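You operate a simulated robot arm through the tools that you are given. There is no shell and no other tool.

You run a simulated robot arm. Do the job below in one go: nothing can be reset, and whatever is moved stays where it is left.

Task
Teach the camera with the size 44 checker plate.
Fine: lens cap onto the white shelf, focus ring and light knob to the values on the plate, plate across the rests, then press teach once.

The check looks at the end state, three seconds after you hand in, the way a careful person would. Anything else that was tipped, shoved, dropped, spilled or broken makes it a failure. A push-on lid holds only when it is set on centred and level and pressed home; a screw cap is set on level and turned clockwise until tight.

Robot
A 6-joint arm with a two-finger parallel gripper, fixed in place. Base frame: the origin is at the foot of the arm, x ahead of it, y to its left, z up. Units: cm, degrees, N and s.
With the tool pointing down near the work surface it reaches from about 34 to 86 cm from the base axis. Its first joint turns from -115.0 to 115.0 degrees. Payload 3.43 kg.
The TCP is the grasp point between the finger pads, 3.4 cm short of the fingertips. In the tool frame z runs along the fingers and y along their closing line. Largest opening 12.8 cm; finger width 2.4, thickness 1.2; the body of the gripper, 4.8 by 13 cm, starts 9.6 cm behind the TCP.
Orientation is told as [roll, pitch, yaw] about the base's x, y, z axes, in that order, counted from this pose: with the fingers straight down and closing along the base's y, the tool's x points along the base's -x, its y along +y and its z along -z.

Tools
- The arm moves only by the tool drive_tool. Its argument "moves" is a list of rows, each an object of numbers (a shift or turn left out is 0, a gripper value left out holds the last): "wx", "wy", "wz": the turn, a rotation vector about the tool's x, y, z in units of 8 degrees (1.0 is 8 degrees); "x", "y", "z": the shift along the tool's x, y, z in units of 40 mm (1.0 is 40 mm); "claw": the closure in counts, from 0 (fully open) to 255 (shut). In form: [{"wx": .., "wy": .., "wz": .., "x": .., "y": .., "z": .., "claw": ..}, ...]. A call has 1 to 20 rows; each row shifts and turns the commanded pose from where the row before left it, along the tool's axes as they then stand. A call with a number of a shift or a turn outside -1 to 1 is refused whole. Rows are played at 5 a second. More than 5 cm and 8.6 degrees between two rows, or a gripper value outside its range, and nothing of the call is played. A pose out of reach is approached as far as the arm can. The call stops where the force on the tool passes 40 N (or 10 N more than at its start, if that is more) or the arm is blocked; 0.2 s more then pass. Each finger travels about 10.8 cm/s and halts on what it meets, pressing with about 45 N; the grip force reading is that of the motor and also rises with nothing between the fingers. The clock runs only during rows and for 0.2 s after the last one: add rows that do not move to give the fingers time. It gives the time, the measured TCP pose, the force on the tool (base axes), the opening and the grip force at its end, in the units of the frame above (readings bear some noise), with the torque about the TCP (base axes, N m) and any sound that the robot's microphone picked up, and new pictures: "pictures" is both (left out), scene, wrist or none.
- Cameras (640 x 400 px; columns grow to the right, rows downward): "scene" is fixed at [39.88, -50.22, 146.67]; the picture's right is [0.83, -0.55, 0.00], its down [-0.46, -0.69, -0.56] and it looks along [0.31, 0.47, -0.83] (base axes); focal length 214 px, centre (320, 200). "wrist" rides on the gripper at [7.6, -1.1, -16] in the tool frame; the picture's right is [0.15, 0.99, 0.00], its down [-0.88, 0.13, -0.46] and it looks along [-0.45, 0.07, 0.89] (tool axes); focal length 234 px, centre (320, 200). There is no depth. A picture from a camera that has moved, and an enlarged one, comes with that camera's place and axes in the base frame and with its lens.
- raise_lower(by): slides the trunk up (or, below 0, down) by that many cm; the arm rides with it, the base frame stays. It gives what a move gives, with no picture.
- enlarge(camera, box): a new picture of the part [left, top, right, bottom] of that camera's present view, enlarged. It takes no simulated time.
- finish_job(): hands the job in; it is judged then, once.

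Nothing tells you positions but the pictures and the camera data. Unless the task says otherwise, let go and move clear before handing in.

The tools are called as a command line: name --argument value ..., lists and objects as JSON in quotes. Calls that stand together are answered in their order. drive_tool: Moves the arm, as the interface text tells. Its arguments: {"type":"object","properties":{"moves":{"type":"array"},"pictures":{"type":"string","enum":["both","scene","wrist","none"]}},"required":["moves"]} The other tools are called the same way: raise_lower (by) slides the trunk up or down; enlarge (camera, box) takes an enlarged picture of a part of a camera's view; finish_job () hands the job in.

At the start:

```text
clock: 0.0
position: [42.69, -21.9, 126.52]
tcp_rot: [0.0, 0.1, 0.0]
contact_force: [-0.5, 0.3, 0.6]
torque: [0.02, -0.02, -0.03]
width: 12.79
grasp_force: 0.1
trunk travel left (down, up): [-70.0, 9.0]
```

scene: 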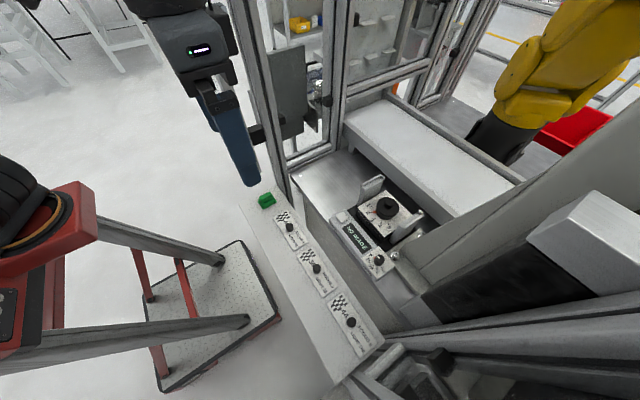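
wrist: 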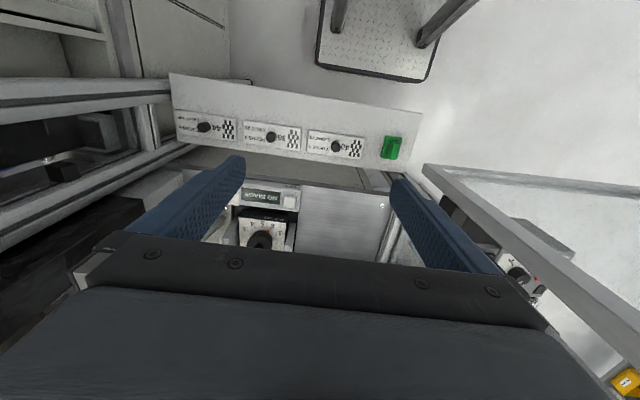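

I see a white shelf with three checker plates and a green block, and behind it a camera station with a display, a dial and a knob. I'll zoom in on all of these before moving.

enlarge --camera "scene" --box '[240, 180, 400, 280]'

enlarge --camera "scene" --box '[320, 160, 448, 280]'

enlarge --camera "scene" --box '[260, 260, 400, 380]'

enlarge --camera "wrist" --box '[160, 70, 320, 170]'

enlarge --camera "wrist" --box '[200, 170, 360, 270]'

enlarge --camera "wrist" --box '[480, 230, 600, 310]'

```text
4.00 times, centred on (320, 230) of scene
camera zoom: at [39.88, -50.22, 146.67], right [0.83, -0.55, 0.0], down [-0.46, -0.69, -0.56], along [0.31, 0.47, -0.83], focal length 858 px, centre (320, 80)
```

zoom: 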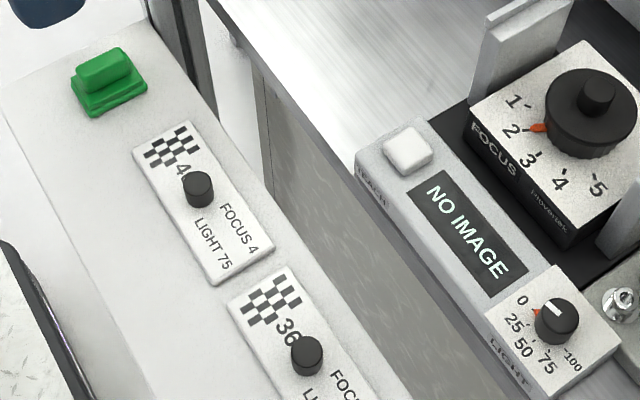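

```text
3.33 times, centred on (384, 220) of scene
camera zoom: at [39.88, -50.22, 146.67], right [0.83, -0.55, 0.0], down [-0.46, -0.69, -0.56], along [0.31, 0.47, -0.83], focal length 715 px, centre (107, 133)
```

zoom: 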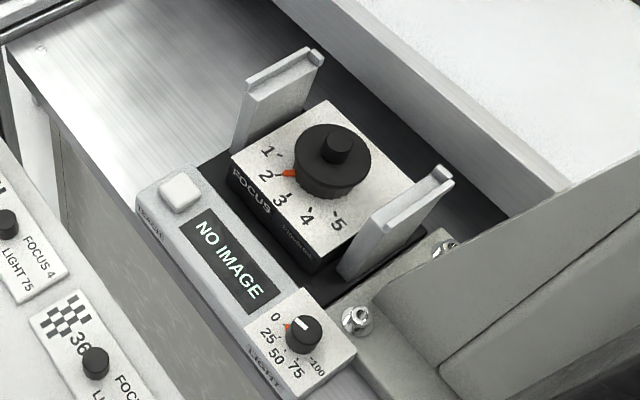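

```text
3.33 times, centred on (330, 320) of scene
camera zoom: at [39.88, -50.22, 146.67], right [0.83, -0.55, 0.0], down [-0.46, -0.69, -0.56], along [0.31, 0.47, -0.83], focal length 715 px, centre (287, -200)
```

zoom: 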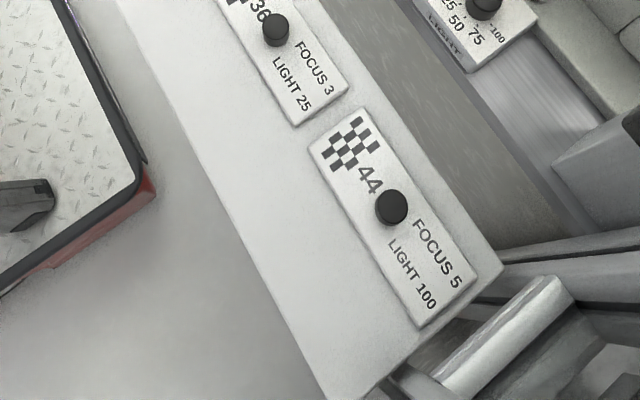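

```text
4.00 times, centred on (240, 120) of wrist
camera zoom: at [35.07, -23.2, 142.5], right [-0.15, 0.99, 0.0], down [0.88, 0.13, 0.46], along [0.45, 0.07, -0.89], focal length 937 px, centre (640, 520)
```

zoom: 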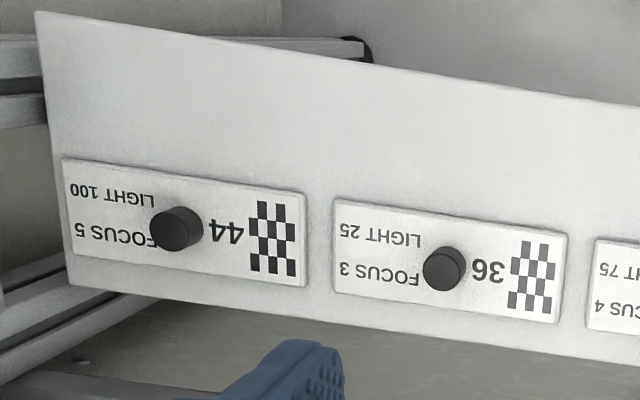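

```text
4.00 times, centred on (280, 220) of wrist
camera zoom: at [35.07, -23.2, 142.5], right [-0.15, 0.99, 0.0], down [0.88, 0.13, 0.46], along [0.45, 0.07, -0.89], focal length 937 px, centre (480, 120)
```

zoom: 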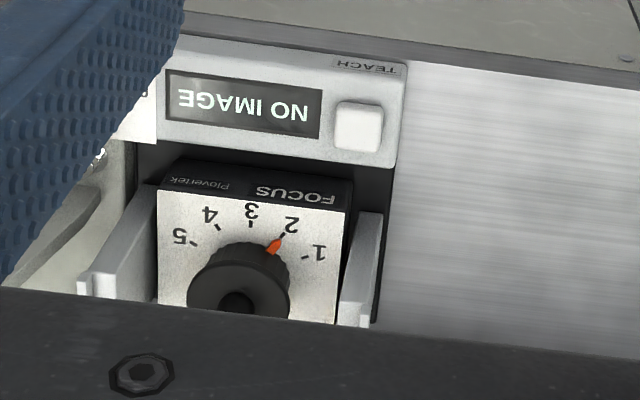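

```text
5.00 times, centred on (540, 270) of wrist
camera zoom: at [35.07, -23.2, 142.5], right [-0.15, 0.99, 0.0], down [0.88, 0.13, 0.46], along [0.45, 0.07, -0.89], focal length 1171 px, centre (-780, -150)
```

zoom: 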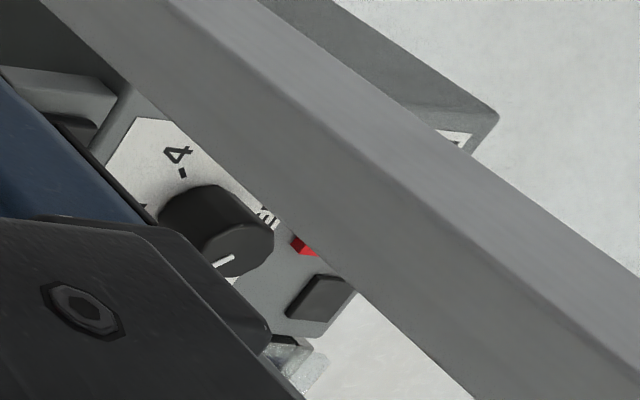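

Plate 44 reads FOCUS 5 and LIGHT 100. I put its knob near (49.6, -50.6, 81.5). Next I'll look at the surrounding structure, the posts and rests, so I can plan safe moves.

enlarge --camera "scene" --box '[220, 60, 380, 210]'

enlarge --camera "scene" --box '[340, 170, 430, 230]'

enlarge --camera "scene" --box '[350, 235, 410, 280]'

enlarge --camera "scene" --box '[380, 180, 640, 400]'

enlarge --camera "wrist" --box '[0, 60, 240, 240]'

enlarge --camera "wrist" --box '[360, 100, 640, 300]'

```text
2.67 times, centred on (300, 135) of scene
camera zoom: at [39.88, -50.22, 146.67], right [0.83, -0.55, 0.0], down [-0.46, -0.69, -0.56], along [0.31, 0.47, -0.83], focal length 572 px, centre (373, 373)
```

zoom: 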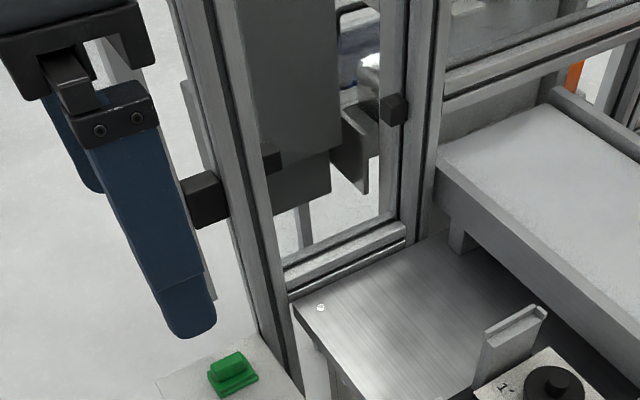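

```text
6.67 times, centred on (385, 200) of scene
camera zoom: at [39.88, -50.22, 146.67], right [0.83, -0.55, 0.0], down [-0.46, -0.69, -0.56], along [0.31, 0.47, -0.83], focal length 1430 px, centre (-113, 200)
```

zoom: 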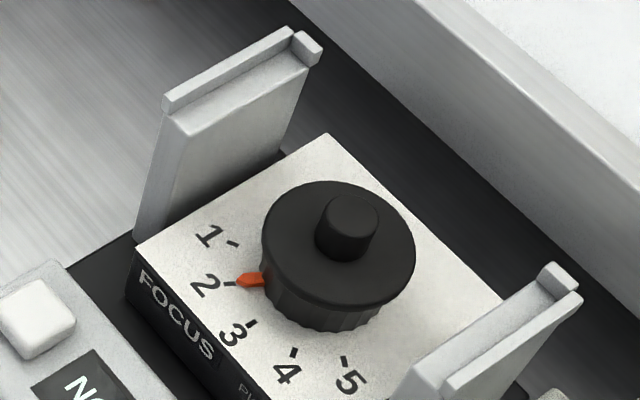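

```text
8.89 times, centred on (380, 258) of scene
camera zoom: at [39.88, -50.22, 146.67], right [0.83, -0.55, 0.0], down [-0.46, -0.69, -0.56], along [0.31, 0.47, -0.83], focal length 1906 px, centre (-213, -311)
```

zoom: 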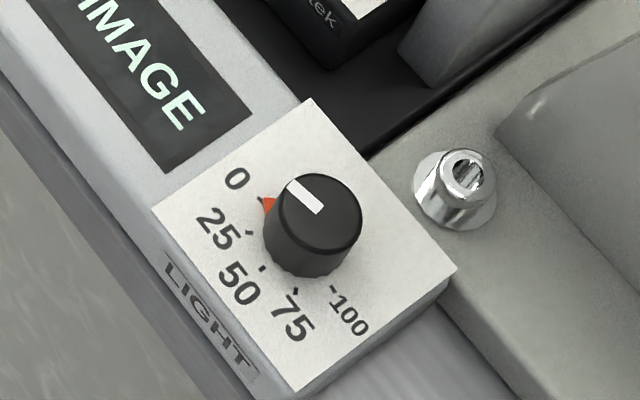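

```text
1.82 times, centred on (510, 290) of scene
camera zoom: at [39.88, -50.22, 146.67], right [0.83, -0.55, 0.0], down [-0.46, -0.69, -0.56], along [0.31, 0.47, -0.83], focal length 390 px, centre (-26, 36)
```

zoom: 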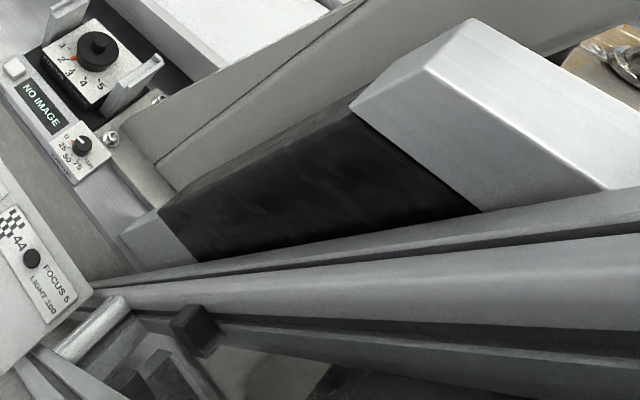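

```text
2.22 times, centred on (120, 150) of wrist
camera zoom: at [35.07, -23.2, 142.5], right [-0.15, 0.99, 0.0], down [0.88, 0.13, 0.46], along [0.45, 0.07, -0.89], focal length 520 px, centre (764, 311)
```

zoom: 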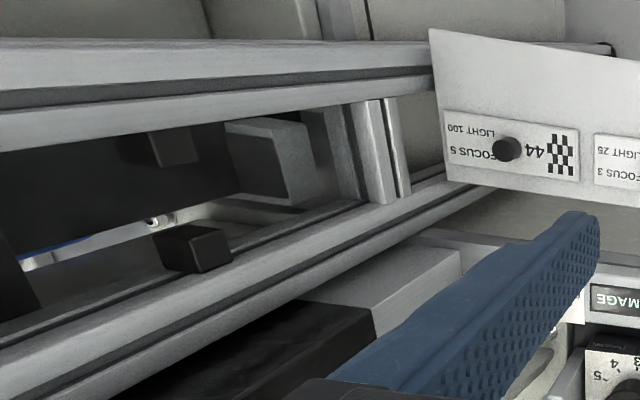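

```text
2.00 times, centred on (500, 200) of wrist
camera zoom: at [35.07, -23.2, 142.5], right [-0.15, 0.99, 0.0], down [0.88, 0.13, 0.46], along [0.45, 0.07, -0.89], focal length 468 px, centre (-40, 200)
```

zoom: 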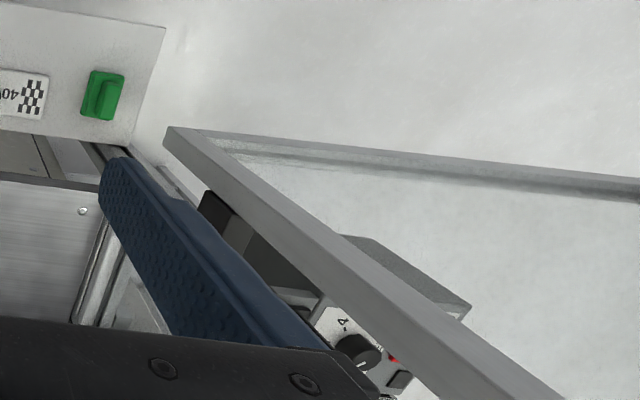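

The rests stand on either side of the lens along y, with tops near z 96. The cap knob is near (75, -33, 95). I'll move over the station for a closer wrist view.

drive_tool --moves '[{"x": -0.8, "y": -0.5, "z": 0.3}, {"x": -0.8, "y": -0.5, "z": 0.3}, {"x": -0.8, "y": -0.5, "z": 0.3}, {"x": -0.8, "y": -0.5, "z": 0.3}, {"x": -0.8, "y": -0.5, "z": 0.3}, {"x": -0.8, "y": -0.5, "z": 0.3}]' --pictures "both"

```text
clock: 1.4
position: [62.01, -33.92, 119.32]
tcp_rot: [0.0, -0.1, 0.1]
contact_force: [-0.7, -0.4, 0.6]
torque: [0.0, -0.03, 0.02]
width: 12.84
grasp_force: 0.2
trunk travel left (down, up): [-70.0, 9.0]
camera wrist: at [54.33, -35.18, 135.27], right [-0.15, 0.99, 0.0], down [0.88, 0.13, 0.46], along [0.45, 0.07, -0.89], focal length 234 px, centre (320, 200)
```

scene: 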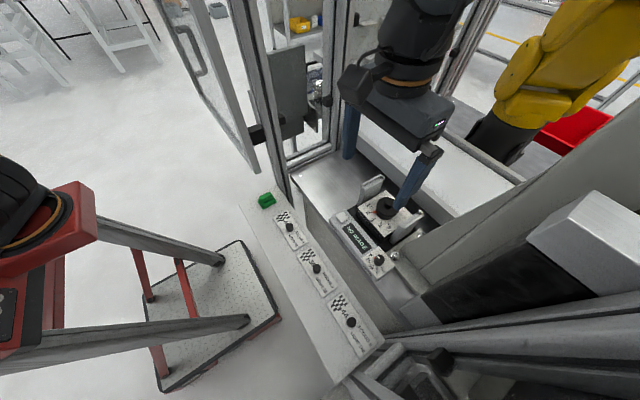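
wrist: 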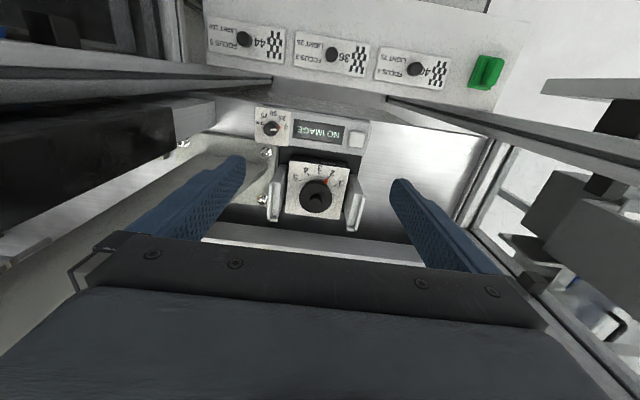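

The wrist camera now has a good overview of the station. I'll enlarge its parts to measure them.

enlarge --camera "wrist" --box '[240, 100, 380, 240]'

enlarge --camera "wrist" --box '[180, 10, 340, 110]'

enlarge --camera "wrist" --box '[340, 30, 540, 130]'

enlarge --camera "wrist" --box '[250, 100, 310, 145]'

```text
2.86 times, centred on (310, 170) of wrist
camera zoom: at [54.33, -35.18, 135.27], right [-0.15, 0.99, 0.0], down [0.88, 0.13, 0.46], along [0.45, 0.07, -0.89], focal length 669 px, centre (349, 286)
```

zoom: 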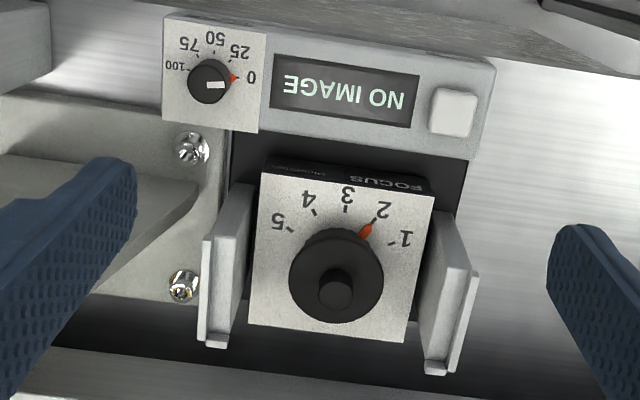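

```text
4.00 times, centred on (260, 60) of wrist
camera zoom: at [54.33, -35.18, 135.27], right [-0.15, 0.99, 0.0], down [0.88, 0.13, 0.46], along [0.45, 0.07, -0.89], focal length 937 px, centre (560, 760)
```

zoom: 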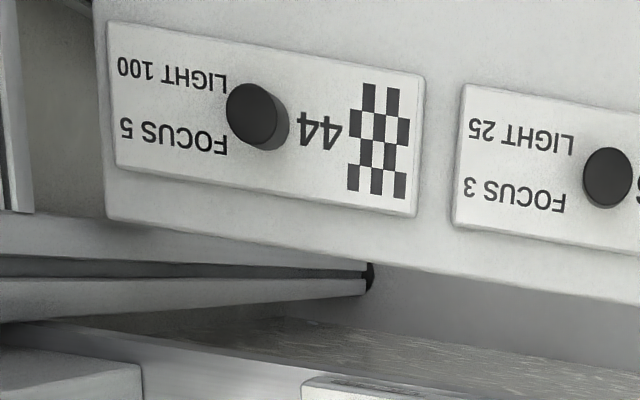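

```text
3.20 times, centred on (440, 80) of wrist
camera zoom: at [54.33, -35.18, 135.27], right [-0.15, 0.99, 0.0], down [0.88, 0.13, 0.46], along [0.45, 0.07, -0.89], focal length 749 px, centre (-64, 584)
```

zoom: 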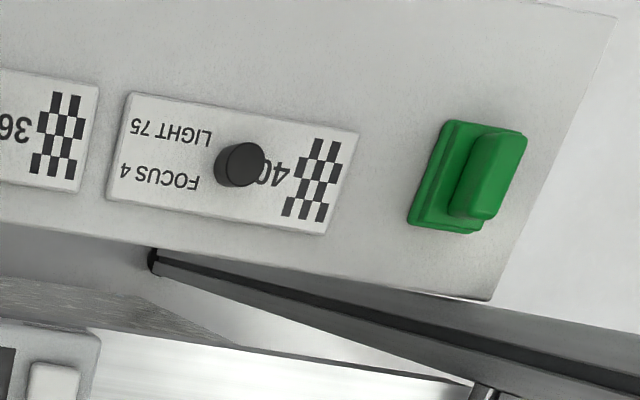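

```text
8.89 times, centred on (280, 122) of wrist
camera zoom: at [54.33, -35.18, 135.27], right [-0.15, 0.99, 0.0], down [0.88, 0.13, 0.46], along [0.45, 0.07, -0.89], focal length 2082 px, centre (676, 889)
```

zoom: 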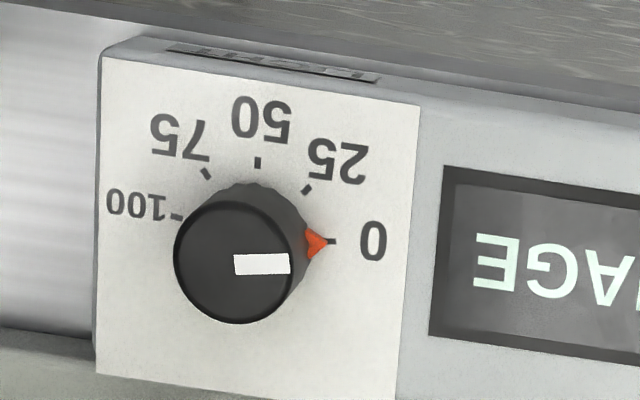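

From these views the cap knob top is near (75.5, -32.8, 95.2). The focus scale runs in 30° steps and the light scale in 40° steps, both counting up counterclockwise. I'll check the housing on the -y side and the rests more closely.

enlarge --camera "wrist" --box '[0, 80, 260, 280]'

enlarge --camera "scene" --box '[340, 80, 640, 280]'

enlarge --camera "wrist" --box '[260, 150, 380, 240]'

```text
2.00 times, centred on (130, 180) of wrist
camera zoom: at [54.33, -35.18, 135.27], right [-0.15, 0.99, 0.0], down [0.88, 0.13, 0.46], along [0.45, 0.07, -0.89], focal length 468 px, centre (700, 240)
```

zoom: 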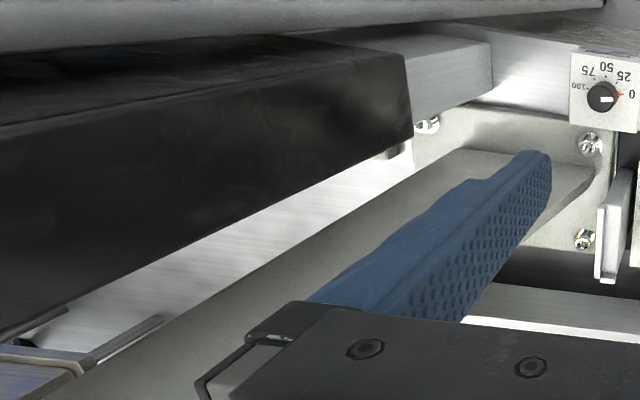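

```text
2.00 times, centred on (490, 180) of scene
camera zoom: at [39.88, -50.22, 146.67], right [0.83, -0.55, 0.0], down [-0.46, -0.69, -0.56], along [0.31, 0.47, -0.83], focal length 429 px, centre (-20, 240)
```

zoom: 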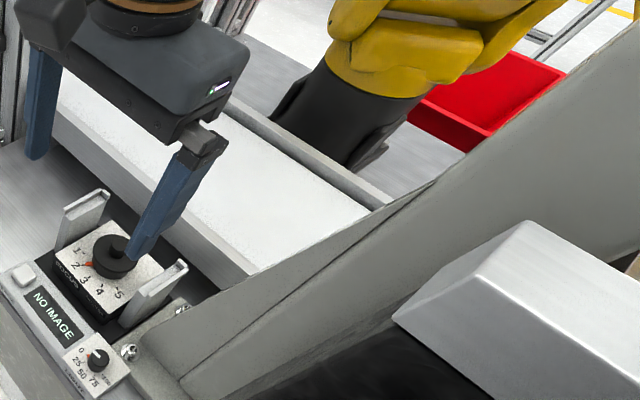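

```text
4.44 times, centred on (320, 195) of wrist
camera zoom: at [54.33, -35.18, 135.27], right [-0.15, 0.99, 0.0], down [0.88, 0.13, 0.46], along [0.45, 0.07, -0.89], focal length 1041 px, centre (320, 222)
```

zoom: 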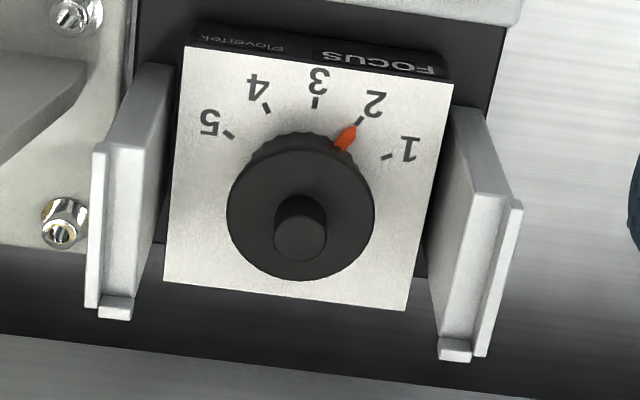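

The rests leave about 13.5 cm inside, centred on y -32.8 with tops near z 96.5, and there's a column at y below -44. I'll move over the lens cap with the fingers part closed and check the alignment.

drive_tool --moves '[{"x": -0.675, "y": 0.056, "z": 0.7, "claw": 145}, {"x": -0.675, "y": 0.056, "z": 0.7, "claw": 145}, {"x": -0.675, "y": 0.056, "z": 0.7, "claw": 145}, {"x": -0.675, "y": 0.056, "z": 0.7, "claw": 145}, {"x": -0.675, "y": 0.056, "z": 0.7, "claw": 145}, {"claw": 145}]' --pictures "both"

```text
clock: 2.8
position: [75.55, -32.69, 105.26]
tcp_rot: [0.0, 0.0, -0.1]
contact_force: [0.4, -0.5, 0.2]
torque: [0.01, -0.04, 0.0]
width: 5.52
grasp_force: 0.0
trunk travel left (down, up): [-70.0, 9.0]
camera wrist: at [67.84, -34.05, 121.22], right [-0.15, 0.99, 0.0], down [0.88, 0.13, 0.46], along [0.45, 0.07, -0.89], focal length 234 px, centre (320, 200)
```

scene: 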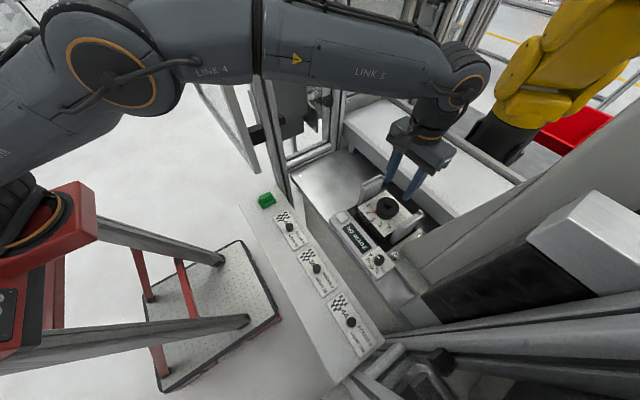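
wrist: 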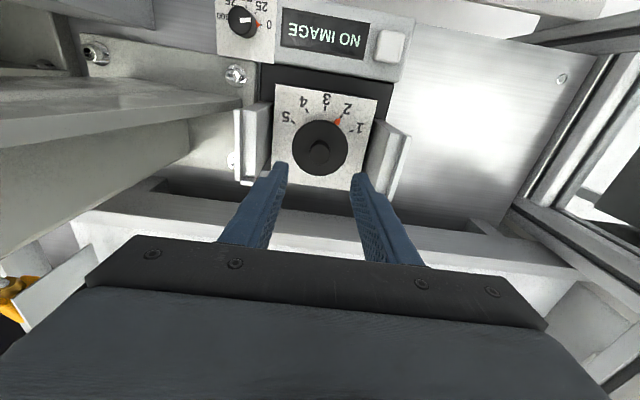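

enlarge --camera "wrist" --box '[220, 70, 420, 200]'

enlarge --camera "scene" --box '[350, 120, 460, 250]'

enlarge --camera "wrist" --box '[0, 20, 260, 220]'

```text
3.08 times, centred on (320, 135) of wrist
camera zoom: at [67.84, -34.05, 121.22], right [-0.15, 0.99, 0.0], down [0.88, 0.13, 0.46], along [0.45, 0.07, -0.89], focal length 720 px, centre (320, 400)
```

zoom: 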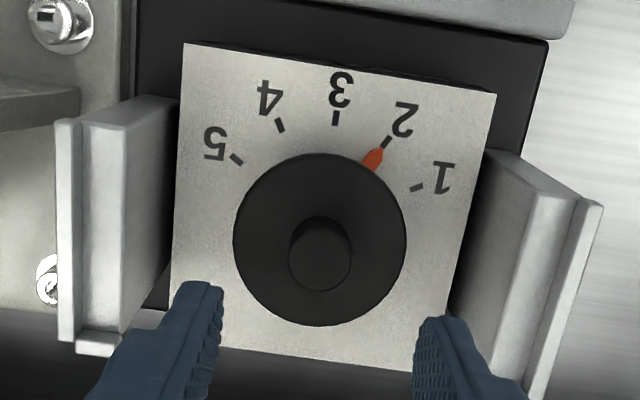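

```text
3.08 times, centred on (405, 185) of scene
camera zoom: at [39.88, -50.22, 146.67], right [0.83, -0.55, 0.0], down [-0.46, -0.69, -0.56], along [0.31, 0.47, -0.83], focal length 660 px, centre (58, 246)
```

zoom: 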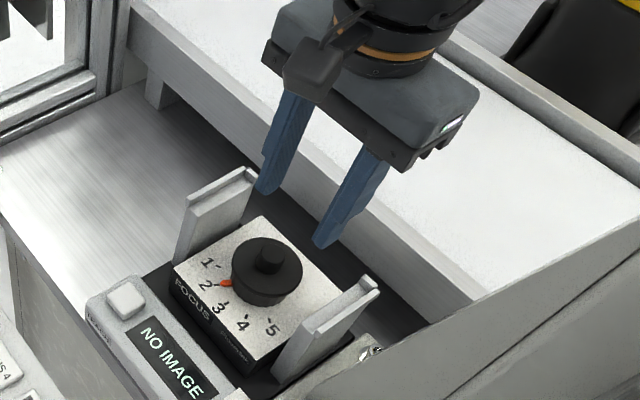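

```text
2.00 times, centred on (130, 120) of wrist
camera zoom: at [67.84, -34.05, 121.22], right [-0.15, 0.99, 0.0], down [0.88, 0.13, 0.46], along [0.45, 0.07, -0.89], focal length 468 px, centre (700, 360)
```

zoom: 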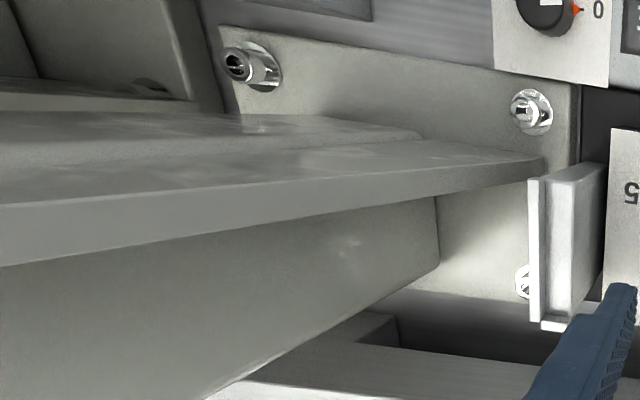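

The cap knob is centred near (75.3, -32.9) with its top at about z 95.4. I'll lower the fingers around it, then grip.

drive_tool --moves '[{"x": 0.05, "y": -0.05, "z": 0.5}, {"z": 0.5}, {"z": 0.5}, {"z": 0.5}, {"z": 0.1}, {}]' --pictures "both"

```text
clock: 4.0
position: [75.3, -33.01, 97.82]
tcp_rot: [-0.2, -0.4, 0.1]
contact_force: [-10.1, 4.3, 17.3]
torque: [0.27, 0.4, 0.04]
width: 5.52
grasp_force: 0.3
trunk travel left (down, up): [-70.0, 9.0]
stopped in row 5: the force on the tool passed its limit at 44 N (the readings are from after the stop); the commanded pose is now the measured one
camera wrist: at [67.55, -34.24, 113.79], right [-0.15, 0.99, 0.0], down [0.88, 0.13, 0.46], along [0.46, 0.06, -0.89], focal length 234 px, centre (320, 200)
```

scene: 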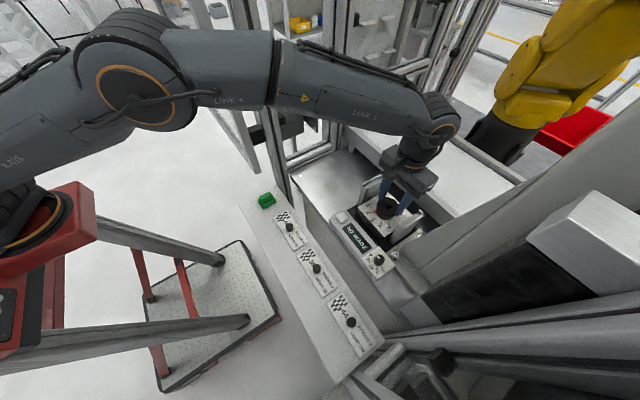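
wrist: 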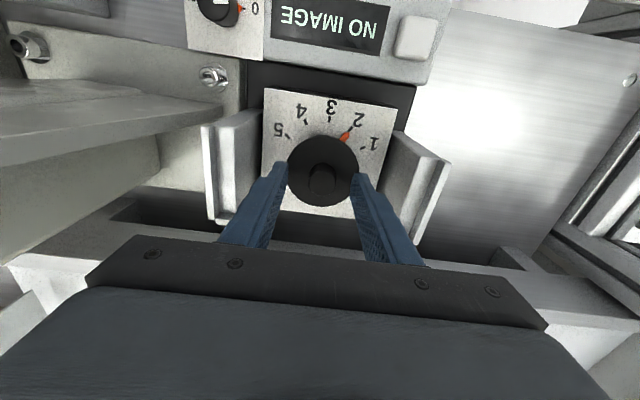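

enlarge --camera "wrist" --box '[220, 70, 460, 240]'

enlarge --camera "scene" --box '[340, 150, 440, 240]'

enlarge --camera "scene" --box '[240, 60, 480, 240]'

```text
2.35 times, centred on (340, 155) of wrist
camera zoom: at [67.55, -34.24, 113.79], right [-0.15, 0.99, 0.0], down [0.88, 0.13, 0.46], along [0.46, 0.06, -0.89], focal length 551 px, centre (273, 306)
```

zoom: 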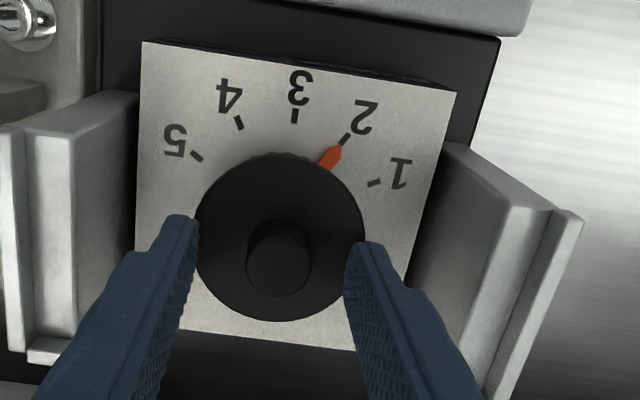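

```text
4.44 times, centred on (390, 195) of scene
camera zoom: at [39.88, -50.22, 146.67], right [0.83, -0.55, 0.0], down [-0.46, -0.69, -0.56], along [0.31, 0.47, -0.83], focal length 953 px, centre (9, 222)
```

zoom: 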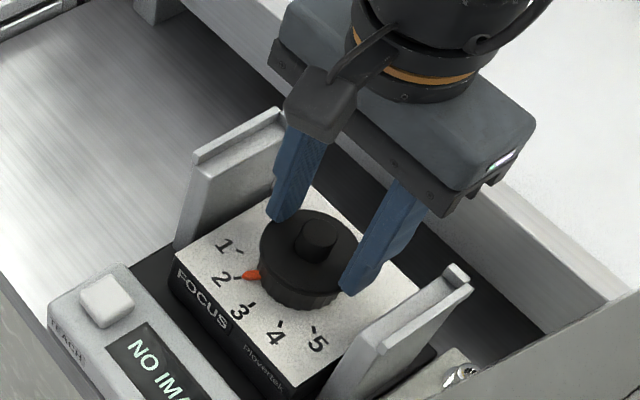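

```text
2.22 times, centred on (360, 150) of scene
camera zoom: at [39.88, -50.22, 146.67], right [0.83, -0.55, 0.0], down [-0.46, -0.69, -0.56], along [0.31, 0.47, -0.83], focal length 477 px, centre (231, 311)
```

zoom: 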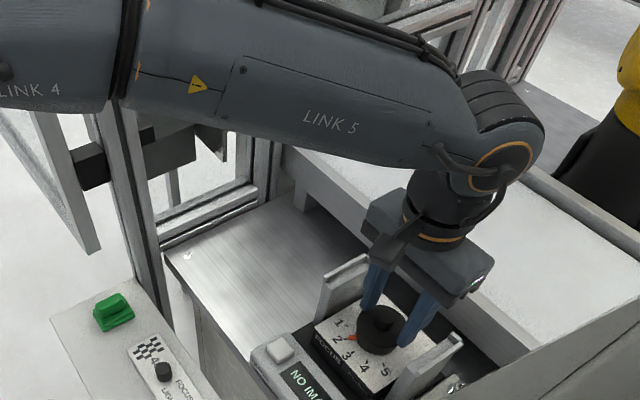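

Something stopped the descent with the tips near z 94.4, higher than I estimated the cap top. I'll look closer at the fingertips before doing anything else.

enlarge --camera "wrist" --box '[270, 120, 390, 220]'

enlarge --camera "scene" --box '[375, 170, 425, 225]'

```text
4.00 times, centred on (330, 170) of wrist
camera zoom: at [67.55, -34.24, 113.79], right [-0.15, 0.99, 0.0], down [0.88, 0.13, 0.46], along [0.46, 0.06, -0.89], focal length 937 px, centre (280, 320)
```

zoom: 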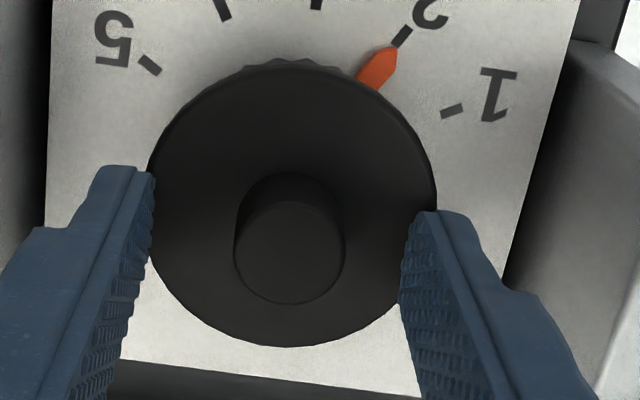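

```text
7.27 times, centred on (400, 198) of scene
camera zoom: at [39.88, -50.22, 146.67], right [0.83, -0.55, 0.0], down [-0.46, -0.69, -0.56], along [0.31, 0.47, -0.83], focal length 1560 px, centre (-262, 218)
```

zoom: 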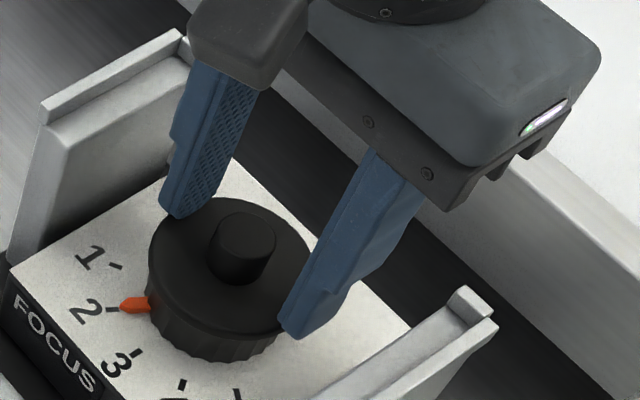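

Both tips seem to be resting on the cap's top face around the rim, with the knob standing about 1.5 cm up between them. That's enough to hold, so I'll back off slightly and close on the knob.

drive_tool --moves '[{"z": -0.06}, {"claw": 180}, {"claw": 215}, {"claw": 255}, {"claw": 255}, {"claw": 255}]' --pictures "both"

```text
clock: 5.4
position: [75.39, -33.1, 97.94]
tcp_rot: [-0.3, -0.5, 0.0]
contact_force: [3.9, -0.6, 9.1]
torque: [0.04, -0.06, -0.05]
width: 2.08
grasp_force: 45.5
trunk travel left (down, up): [-70.0, 9.0]
camera wrist: at [67.64, -34.3, 113.81], right [-0.15, 0.99, 0.0], down [0.88, 0.13, 0.46], along [0.46, 0.06, -0.89], focal length 234 px, centre (320, 200)
```

scene: 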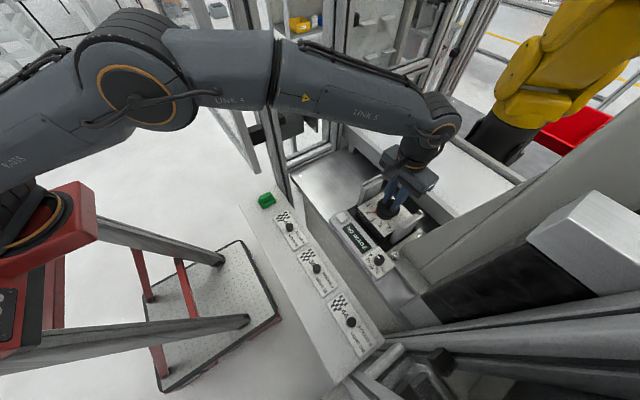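
wrist: 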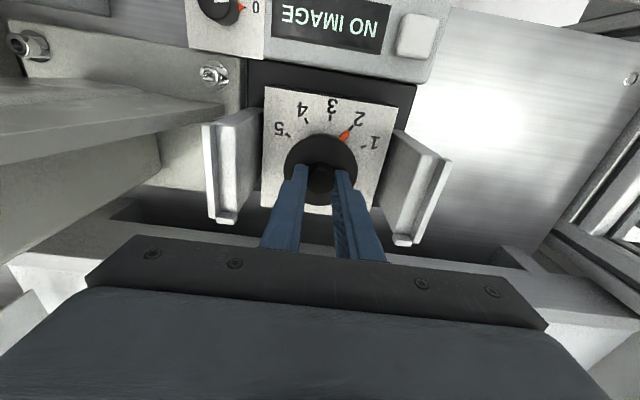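

The fingers closed on the knob at 2.1 cm with full grip force. I'll lift slowly to pull the cap off.

drive_tool --moves '[{"z": -0.15}, {"z": -0.25}, {"z": -0.35}, {"z": -0.5}, {}]' --pictures "both"

```text
clock: 6.6
position: [75.42, -33.07, 102.98]
tcp_rot: [-0.1, -0.4, 0.0]
contact_force: [0.2, -0.9, 0.1]
torque: [-0.01, 0.0, 0.02]
width: 2.08
grasp_force: 44.5
trunk travel left (down, up): [-70.0, 9.0]
camera wrist: at [67.64, -34.24, 118.84], right [-0.15, 0.99, 0.0], down [0.88, 0.13, 0.46], along [0.46, 0.06, -0.89], focal length 234 px, centre (320, 200)
```

scene: 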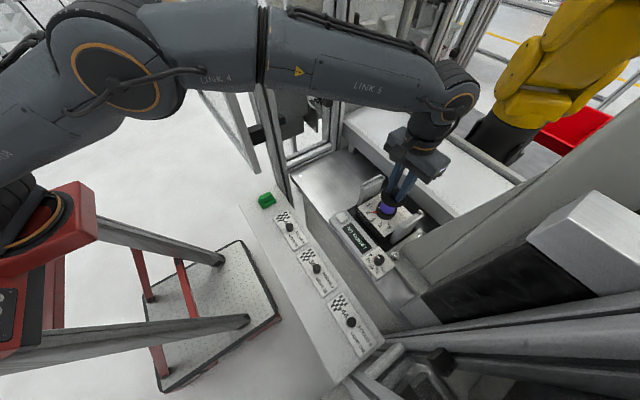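
wrist: 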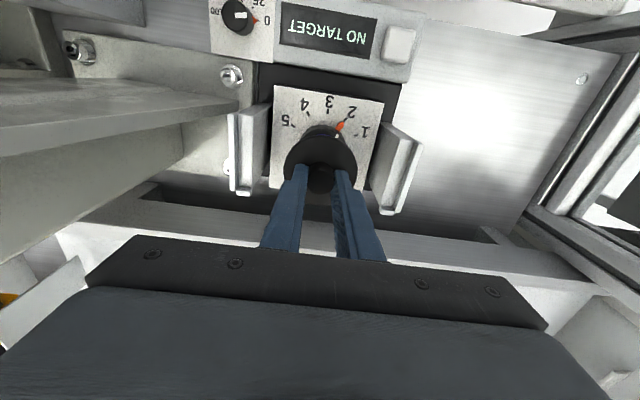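

The cap came off, the display now reads NO TARGET and the lens is showing. I'll check how the cap sits in the grip.

enlarge --camera "scene" --box '[345, 140, 445, 230]'

enlarge --camera "wrist" --box '[220, 70, 440, 230]'

```text
4.44 times, centred on (395, 185) of scene
camera zoom: at [39.88, -50.22, 146.67], right [0.83, -0.55, 0.0], down [-0.46, -0.69, -0.56], along [0.31, 0.47, -0.83], focal length 953 px, centre (-13, 267)
```

zoom: 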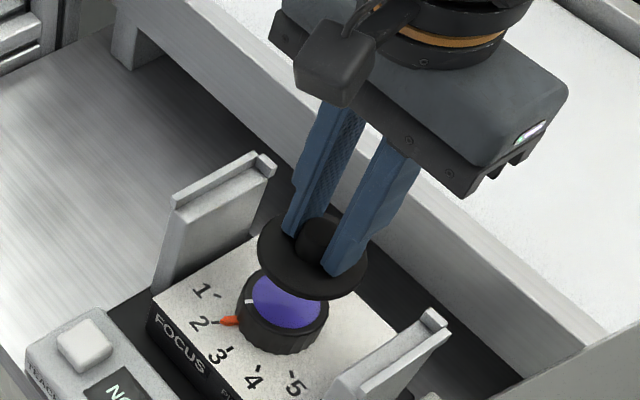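

```text
2.50 times, centred on (330, 150) of wrist
camera zoom: at [67.64, -34.24, 118.84], right [-0.15, 0.99, 0.0], down [0.88, 0.13, 0.46], along [0.46, 0.06, -0.89], focal length 585 px, centre (295, 325)
```

zoom: 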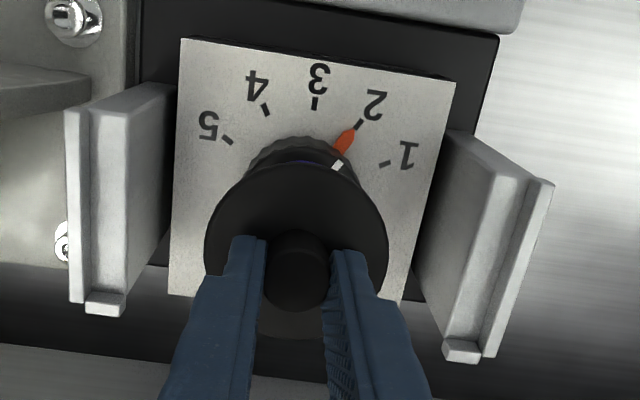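

The cap is firmly held with its top against the fingertips, so its original top height was about z 94.4. I'll lift it out and carry it back over the shelf for a closer look at where to set it down.

drive_tool --moves '[{"z": -0.7}, {"z": -0.7}, {"x": 0.7, "z": -0.2}, {"x": 0.8}, {"x": 0.8}, {"x": 0.8}, {"x": 0.8}, {"x": 0.8, "y": 0.0}, {"x": 0.8}, {"x": 0.7}, {}]' --pictures "both"

```text
clock: 9.0
position: [50.49, -33.17, 109.22]
tcp_rot: [-0.1, -0.4, 0.1]
contact_force: [0.2, 0.2, 0.6]
torque: [0.01, -0.01, -0.03]
width: 2.11
grasp_force: 44.8
trunk travel left (down, up): [-70.0, 9.0]
camera wrist: at [42.78, -34.33, 125.13], right [-0.15, 0.99, 0.0], down [0.88, 0.13, 0.46], along [0.46, 0.07, -0.89], focal length 234 px, centre (320, 200)
```

scene: 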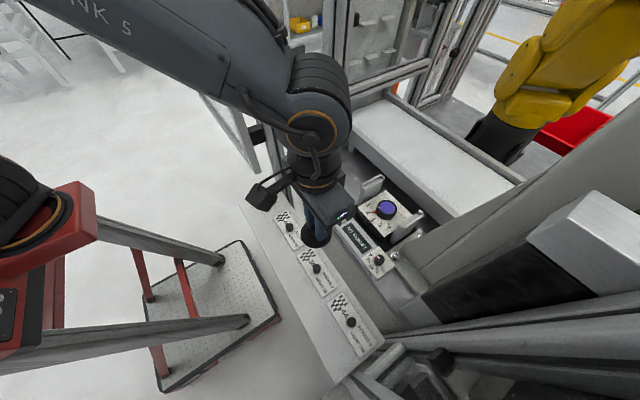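
wrist: 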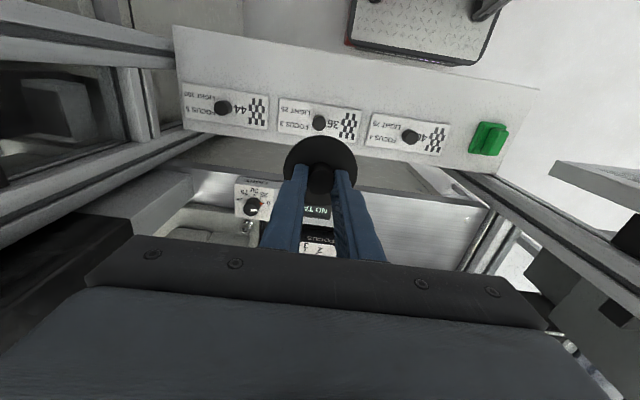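

enlarge --camera "wrist" --box '[160, 10, 360, 170]'

enlarge --camera "wrist" --box '[340, 40, 560, 180]'

enlarge --camera "wrist" --box '[270, 110, 370, 200]'

```text
2.50 times, centred on (260, 90) of wrist
camera zoom: at [42.78, -34.33, 125.13], right [-0.15, 0.99, 0.0], down [0.88, 0.13, 0.46], along [0.46, 0.07, -0.89], focal length 585 px, centre (470, 475)
```

zoom: 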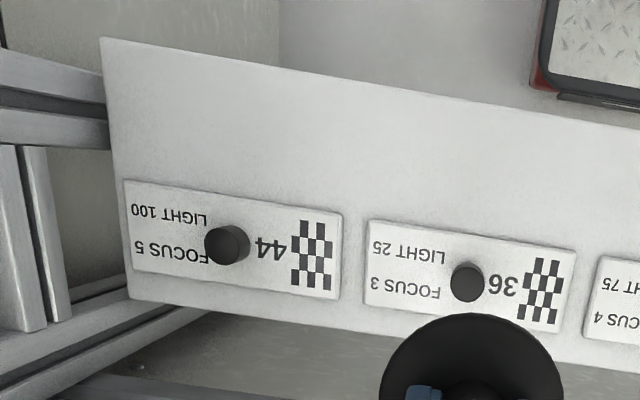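

```text
2.86 times, centred on (450, 110) of wrist
camera zoom: at [42.78, -34.33, 125.13], right [-0.15, 0.99, 0.0], down [0.88, 0.13, 0.46], along [0.46, 0.07, -0.89], focal length 669 px, centre (-51, 457)
```

zoom: 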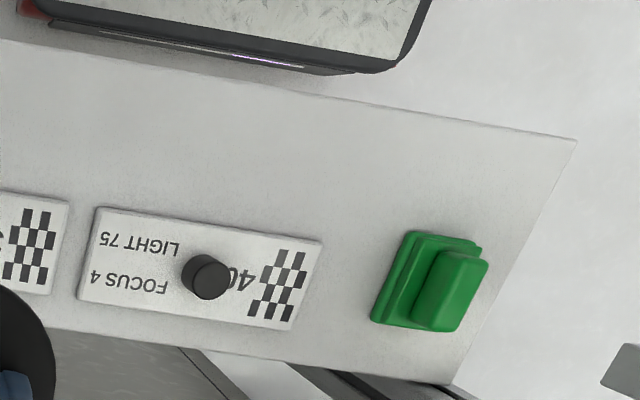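

```text
4.44 times, centred on (320, 155) of wrist
camera zoom: at [42.78, -34.33, 125.13], right [-0.15, 0.99, 0.0], down [0.88, 0.13, 0.46], along [0.46, 0.07, -0.89], focal length 1041 px, centre (320, 400)
```

zoom: 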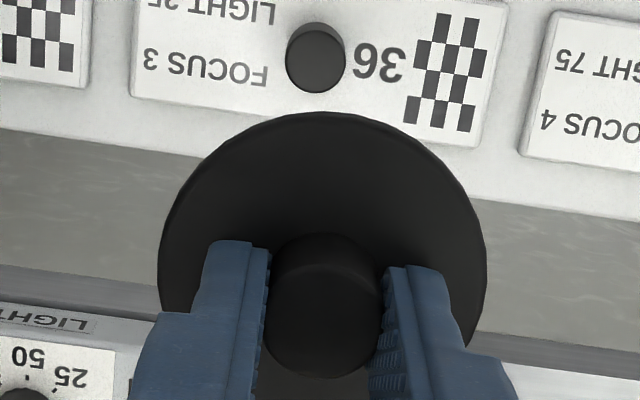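

The front strip of the shelf, about x 39 to 46.9, is clear of the plates and wide enough for the 6.6 cm cap. I'll move over x 42.9 and lower to just above the shelf.

drive_tool --moves '[{"x": 0.6, "z": 0.2}, {"x": 0.6, "z": 0.4}, {"x": 0.6, "z": 0.6}, {"z": 0.8}, {"z": 0.8}, {"z": 0.8}, {"z": 0.8}, {"z": 0.5}, {}]' --pictures "both"

```text
clock: 11.0
position: [43.52, -33.12, 89.49]
tcp_rot: [-0.1, -0.3, 0.0]
contact_force: [0.6, -0.5, -0.3]
torque: [-0.01, -0.01, -0.03]
width: 2.1
grasp_force: 44.9
trunk travel left (down, up): [-70.0, 9.0]
camera wrist: at [35.7, -34.32, 105.39], right [-0.15, 0.99, 0.0], down [0.88, 0.13, 0.46], along [0.46, 0.06, -0.89], focal length 234 px, centre (320, 200)
```

scene: 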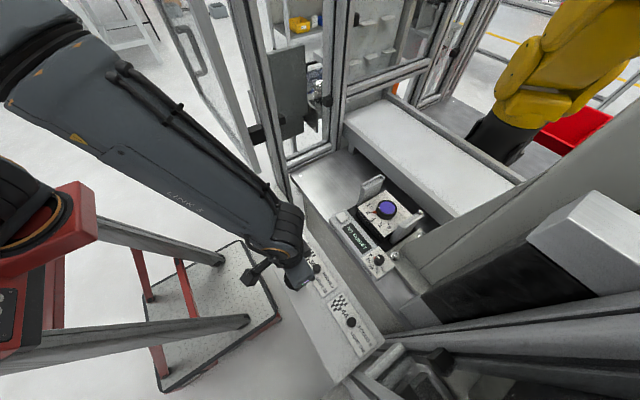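
wrist: 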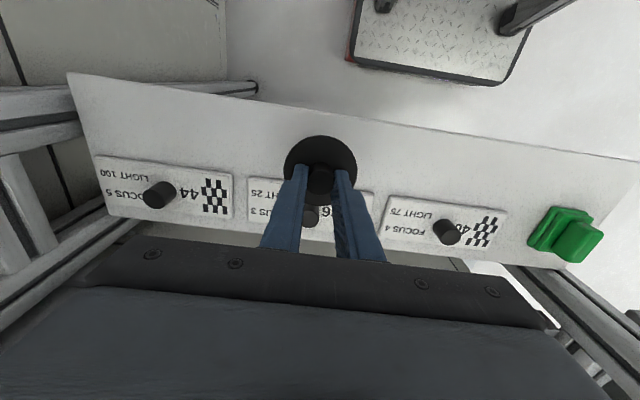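

enlarge --camera "wrist" --box '[220, 90, 420, 230]'

```text
2.86 times, centred on (320, 160) of wrist
camera zoom: at [35.7, -34.32, 105.39], right [-0.15, 0.99, 0.0], down [0.88, 0.13, 0.46], along [0.46, 0.06, -0.89], focal length 669 px, centre (320, 314)
```

zoom: 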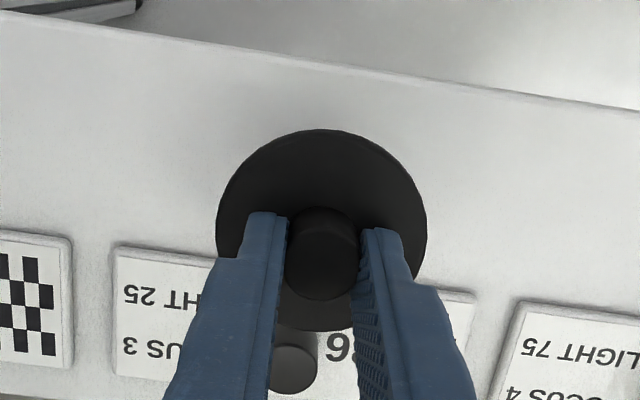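

drive_tool --moves '[{"x": 0.09, "z": 0.3}, {"z": 0.3}, {"z": 0.2}, {"z": 0.1}, {"z": 0.1}, {"z": 0.05}, {}]' --pictures "both"

```text
clock: 12.6
position: [42.99, -33.01, 85.35]
tcp_rot: [-0.1, -0.3, 0.0]
contact_force: [-0.2, -0.2, -1.5]
torque: [-0.02, 0.05, -0.02]
width: 2.1
grasp_force: 44.7
trunk travel left (down, up): [-70.0, 9.0]
camera wrist: at [35.36, -34.3, 101.18], right [-0.15, 0.99, 0.0], down [0.88, 0.13, 0.46], along [0.46, 0.06, -0.89], focal length 234 px, centre (320, 200)
```

scene: 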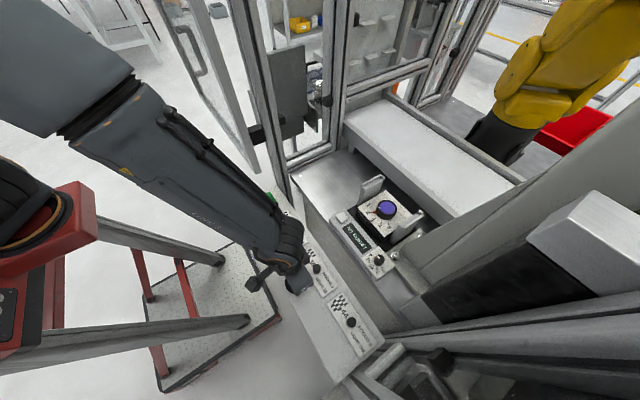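
wrist: 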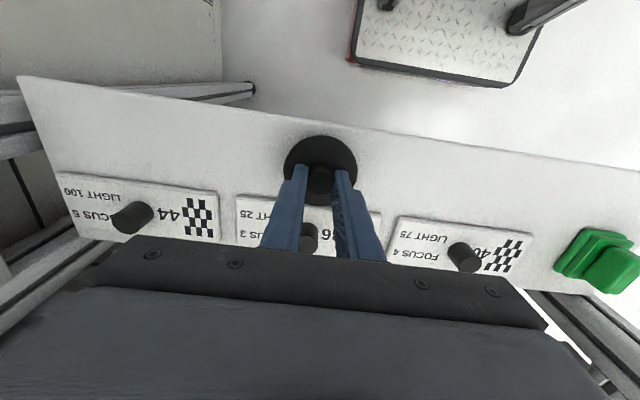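

No contact yet, so I'll keep lowering in small steps.

drive_tool --moves '[{"z": 0.05}, {"z": 0.05}, {"z": 0.05}, {"z": 0.05}, {}]' --pictures "none"

enlarge --camera "wrist" --box '[220, 90, 420, 230]'

```text
clock: 13.8
position: [43.1, -33.14, 84.5]
tcp_rot: [-0.1, -0.3, 0.0]
contact_force: [-0.1, 0.1, -0.9]
torque: [0.01, 0.0, -0.01]
width: 2.09
grasp_force: 44.9
trunk travel left (down, up): [-70.0, 9.0]
```

```text
2.86 times, centred on (320, 160) of wrist
camera zoom: at [35.37, -34.35, 100.41], right [-0.15, 0.99, 0.0], down [0.88, 0.13, 0.46], along [0.46, 0.06, -0.89], focal length 669 px, centre (320, 314)
```

zoom: 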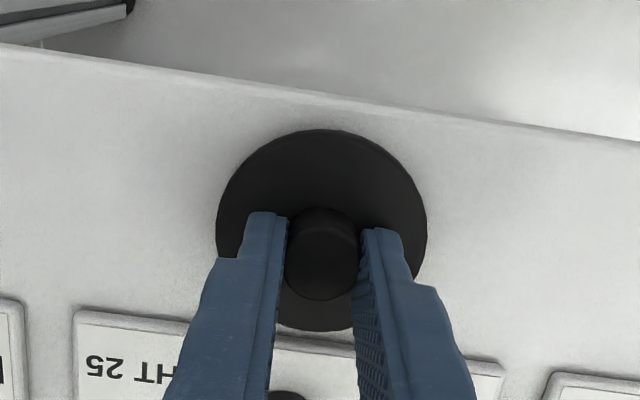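

drive_tool --moves '[{"z": 0.04}, {"z": 0.04}, {"z": 0.04}, {"z": 0.04}, {}]' --pictures "none"

```text
clock: 14.8
position: [43.04, -33.21, 84.1]
tcp_rot: [-0.2, -0.5, 0.0]
contact_force: [-7.7, 4.5, 23.3]
torque: [0.23, 0.53, -0.04]
width: 2.12
grasp_force: 45.0
trunk travel left (down, up): [-70.0, 9.0]
stopped in row 5: the force on the tool passed its limit at 42 N (the readings are from after the stop); the commanded pose is now the measured one
```

The cap has touched down on the shelf at TCP z 84.1. I'll ease the pressure, open the fingers and back straight up.

drive_tool --moves '[{"z": -0.01}, {"claw": 205}, {"claw": 180}, {"claw": 165}, {}, {}]' --pictures "none"

drive_tool --moves '[{"z": -0.2}, {"z": -0.4}, {"z": -0.8}, {"z": -0.8}, {"z": -0.8}, {}]' --pictures "both"

```text
clock: 16.2
position: [43.17, -33.15, 83.98]
tcp_rot: [-0.3, -0.5, 0.0]
contact_force: [4.0, -6.5, 17.9]
torque: [-0.08, -0.04, 0.03]
width: 3.89
grasp_force: 0.1
trunk travel left (down, up): [-70.0, 9.0]
```

```text
clock: 17.6
position: [43.08, -33.1, 96.14]
tcp_rot: [-0.3, -0.5, 0.1]
contact_force: [-0.4, 0.4, -0.1]
torque: [0.0, 0.0, 0.0]
width: 4.51
grasp_force: 0.1
trunk travel left (down, up): [-70.0, 9.0]
camera wrist: at [35.37, -34.35, 112.09], right [-0.15, 0.99, 0.0], down [0.88, 0.13, 0.46], along [0.46, 0.06, -0.89], focal length 234 px, centre (320, 200)
```

scene: 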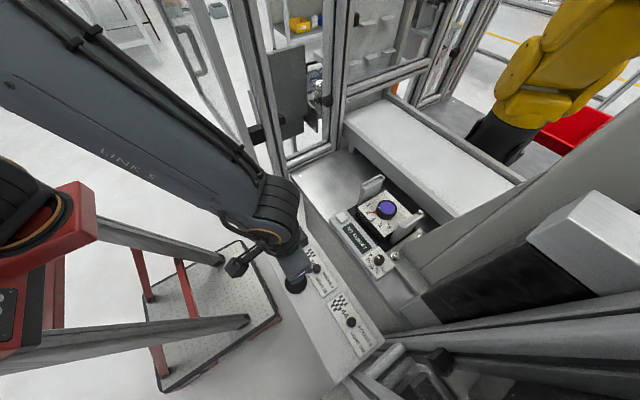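
wrist: 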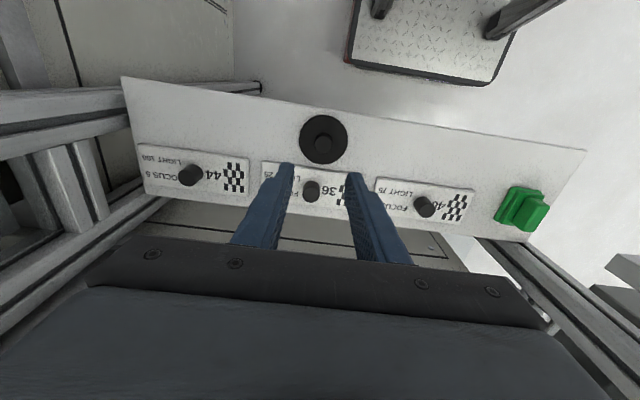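

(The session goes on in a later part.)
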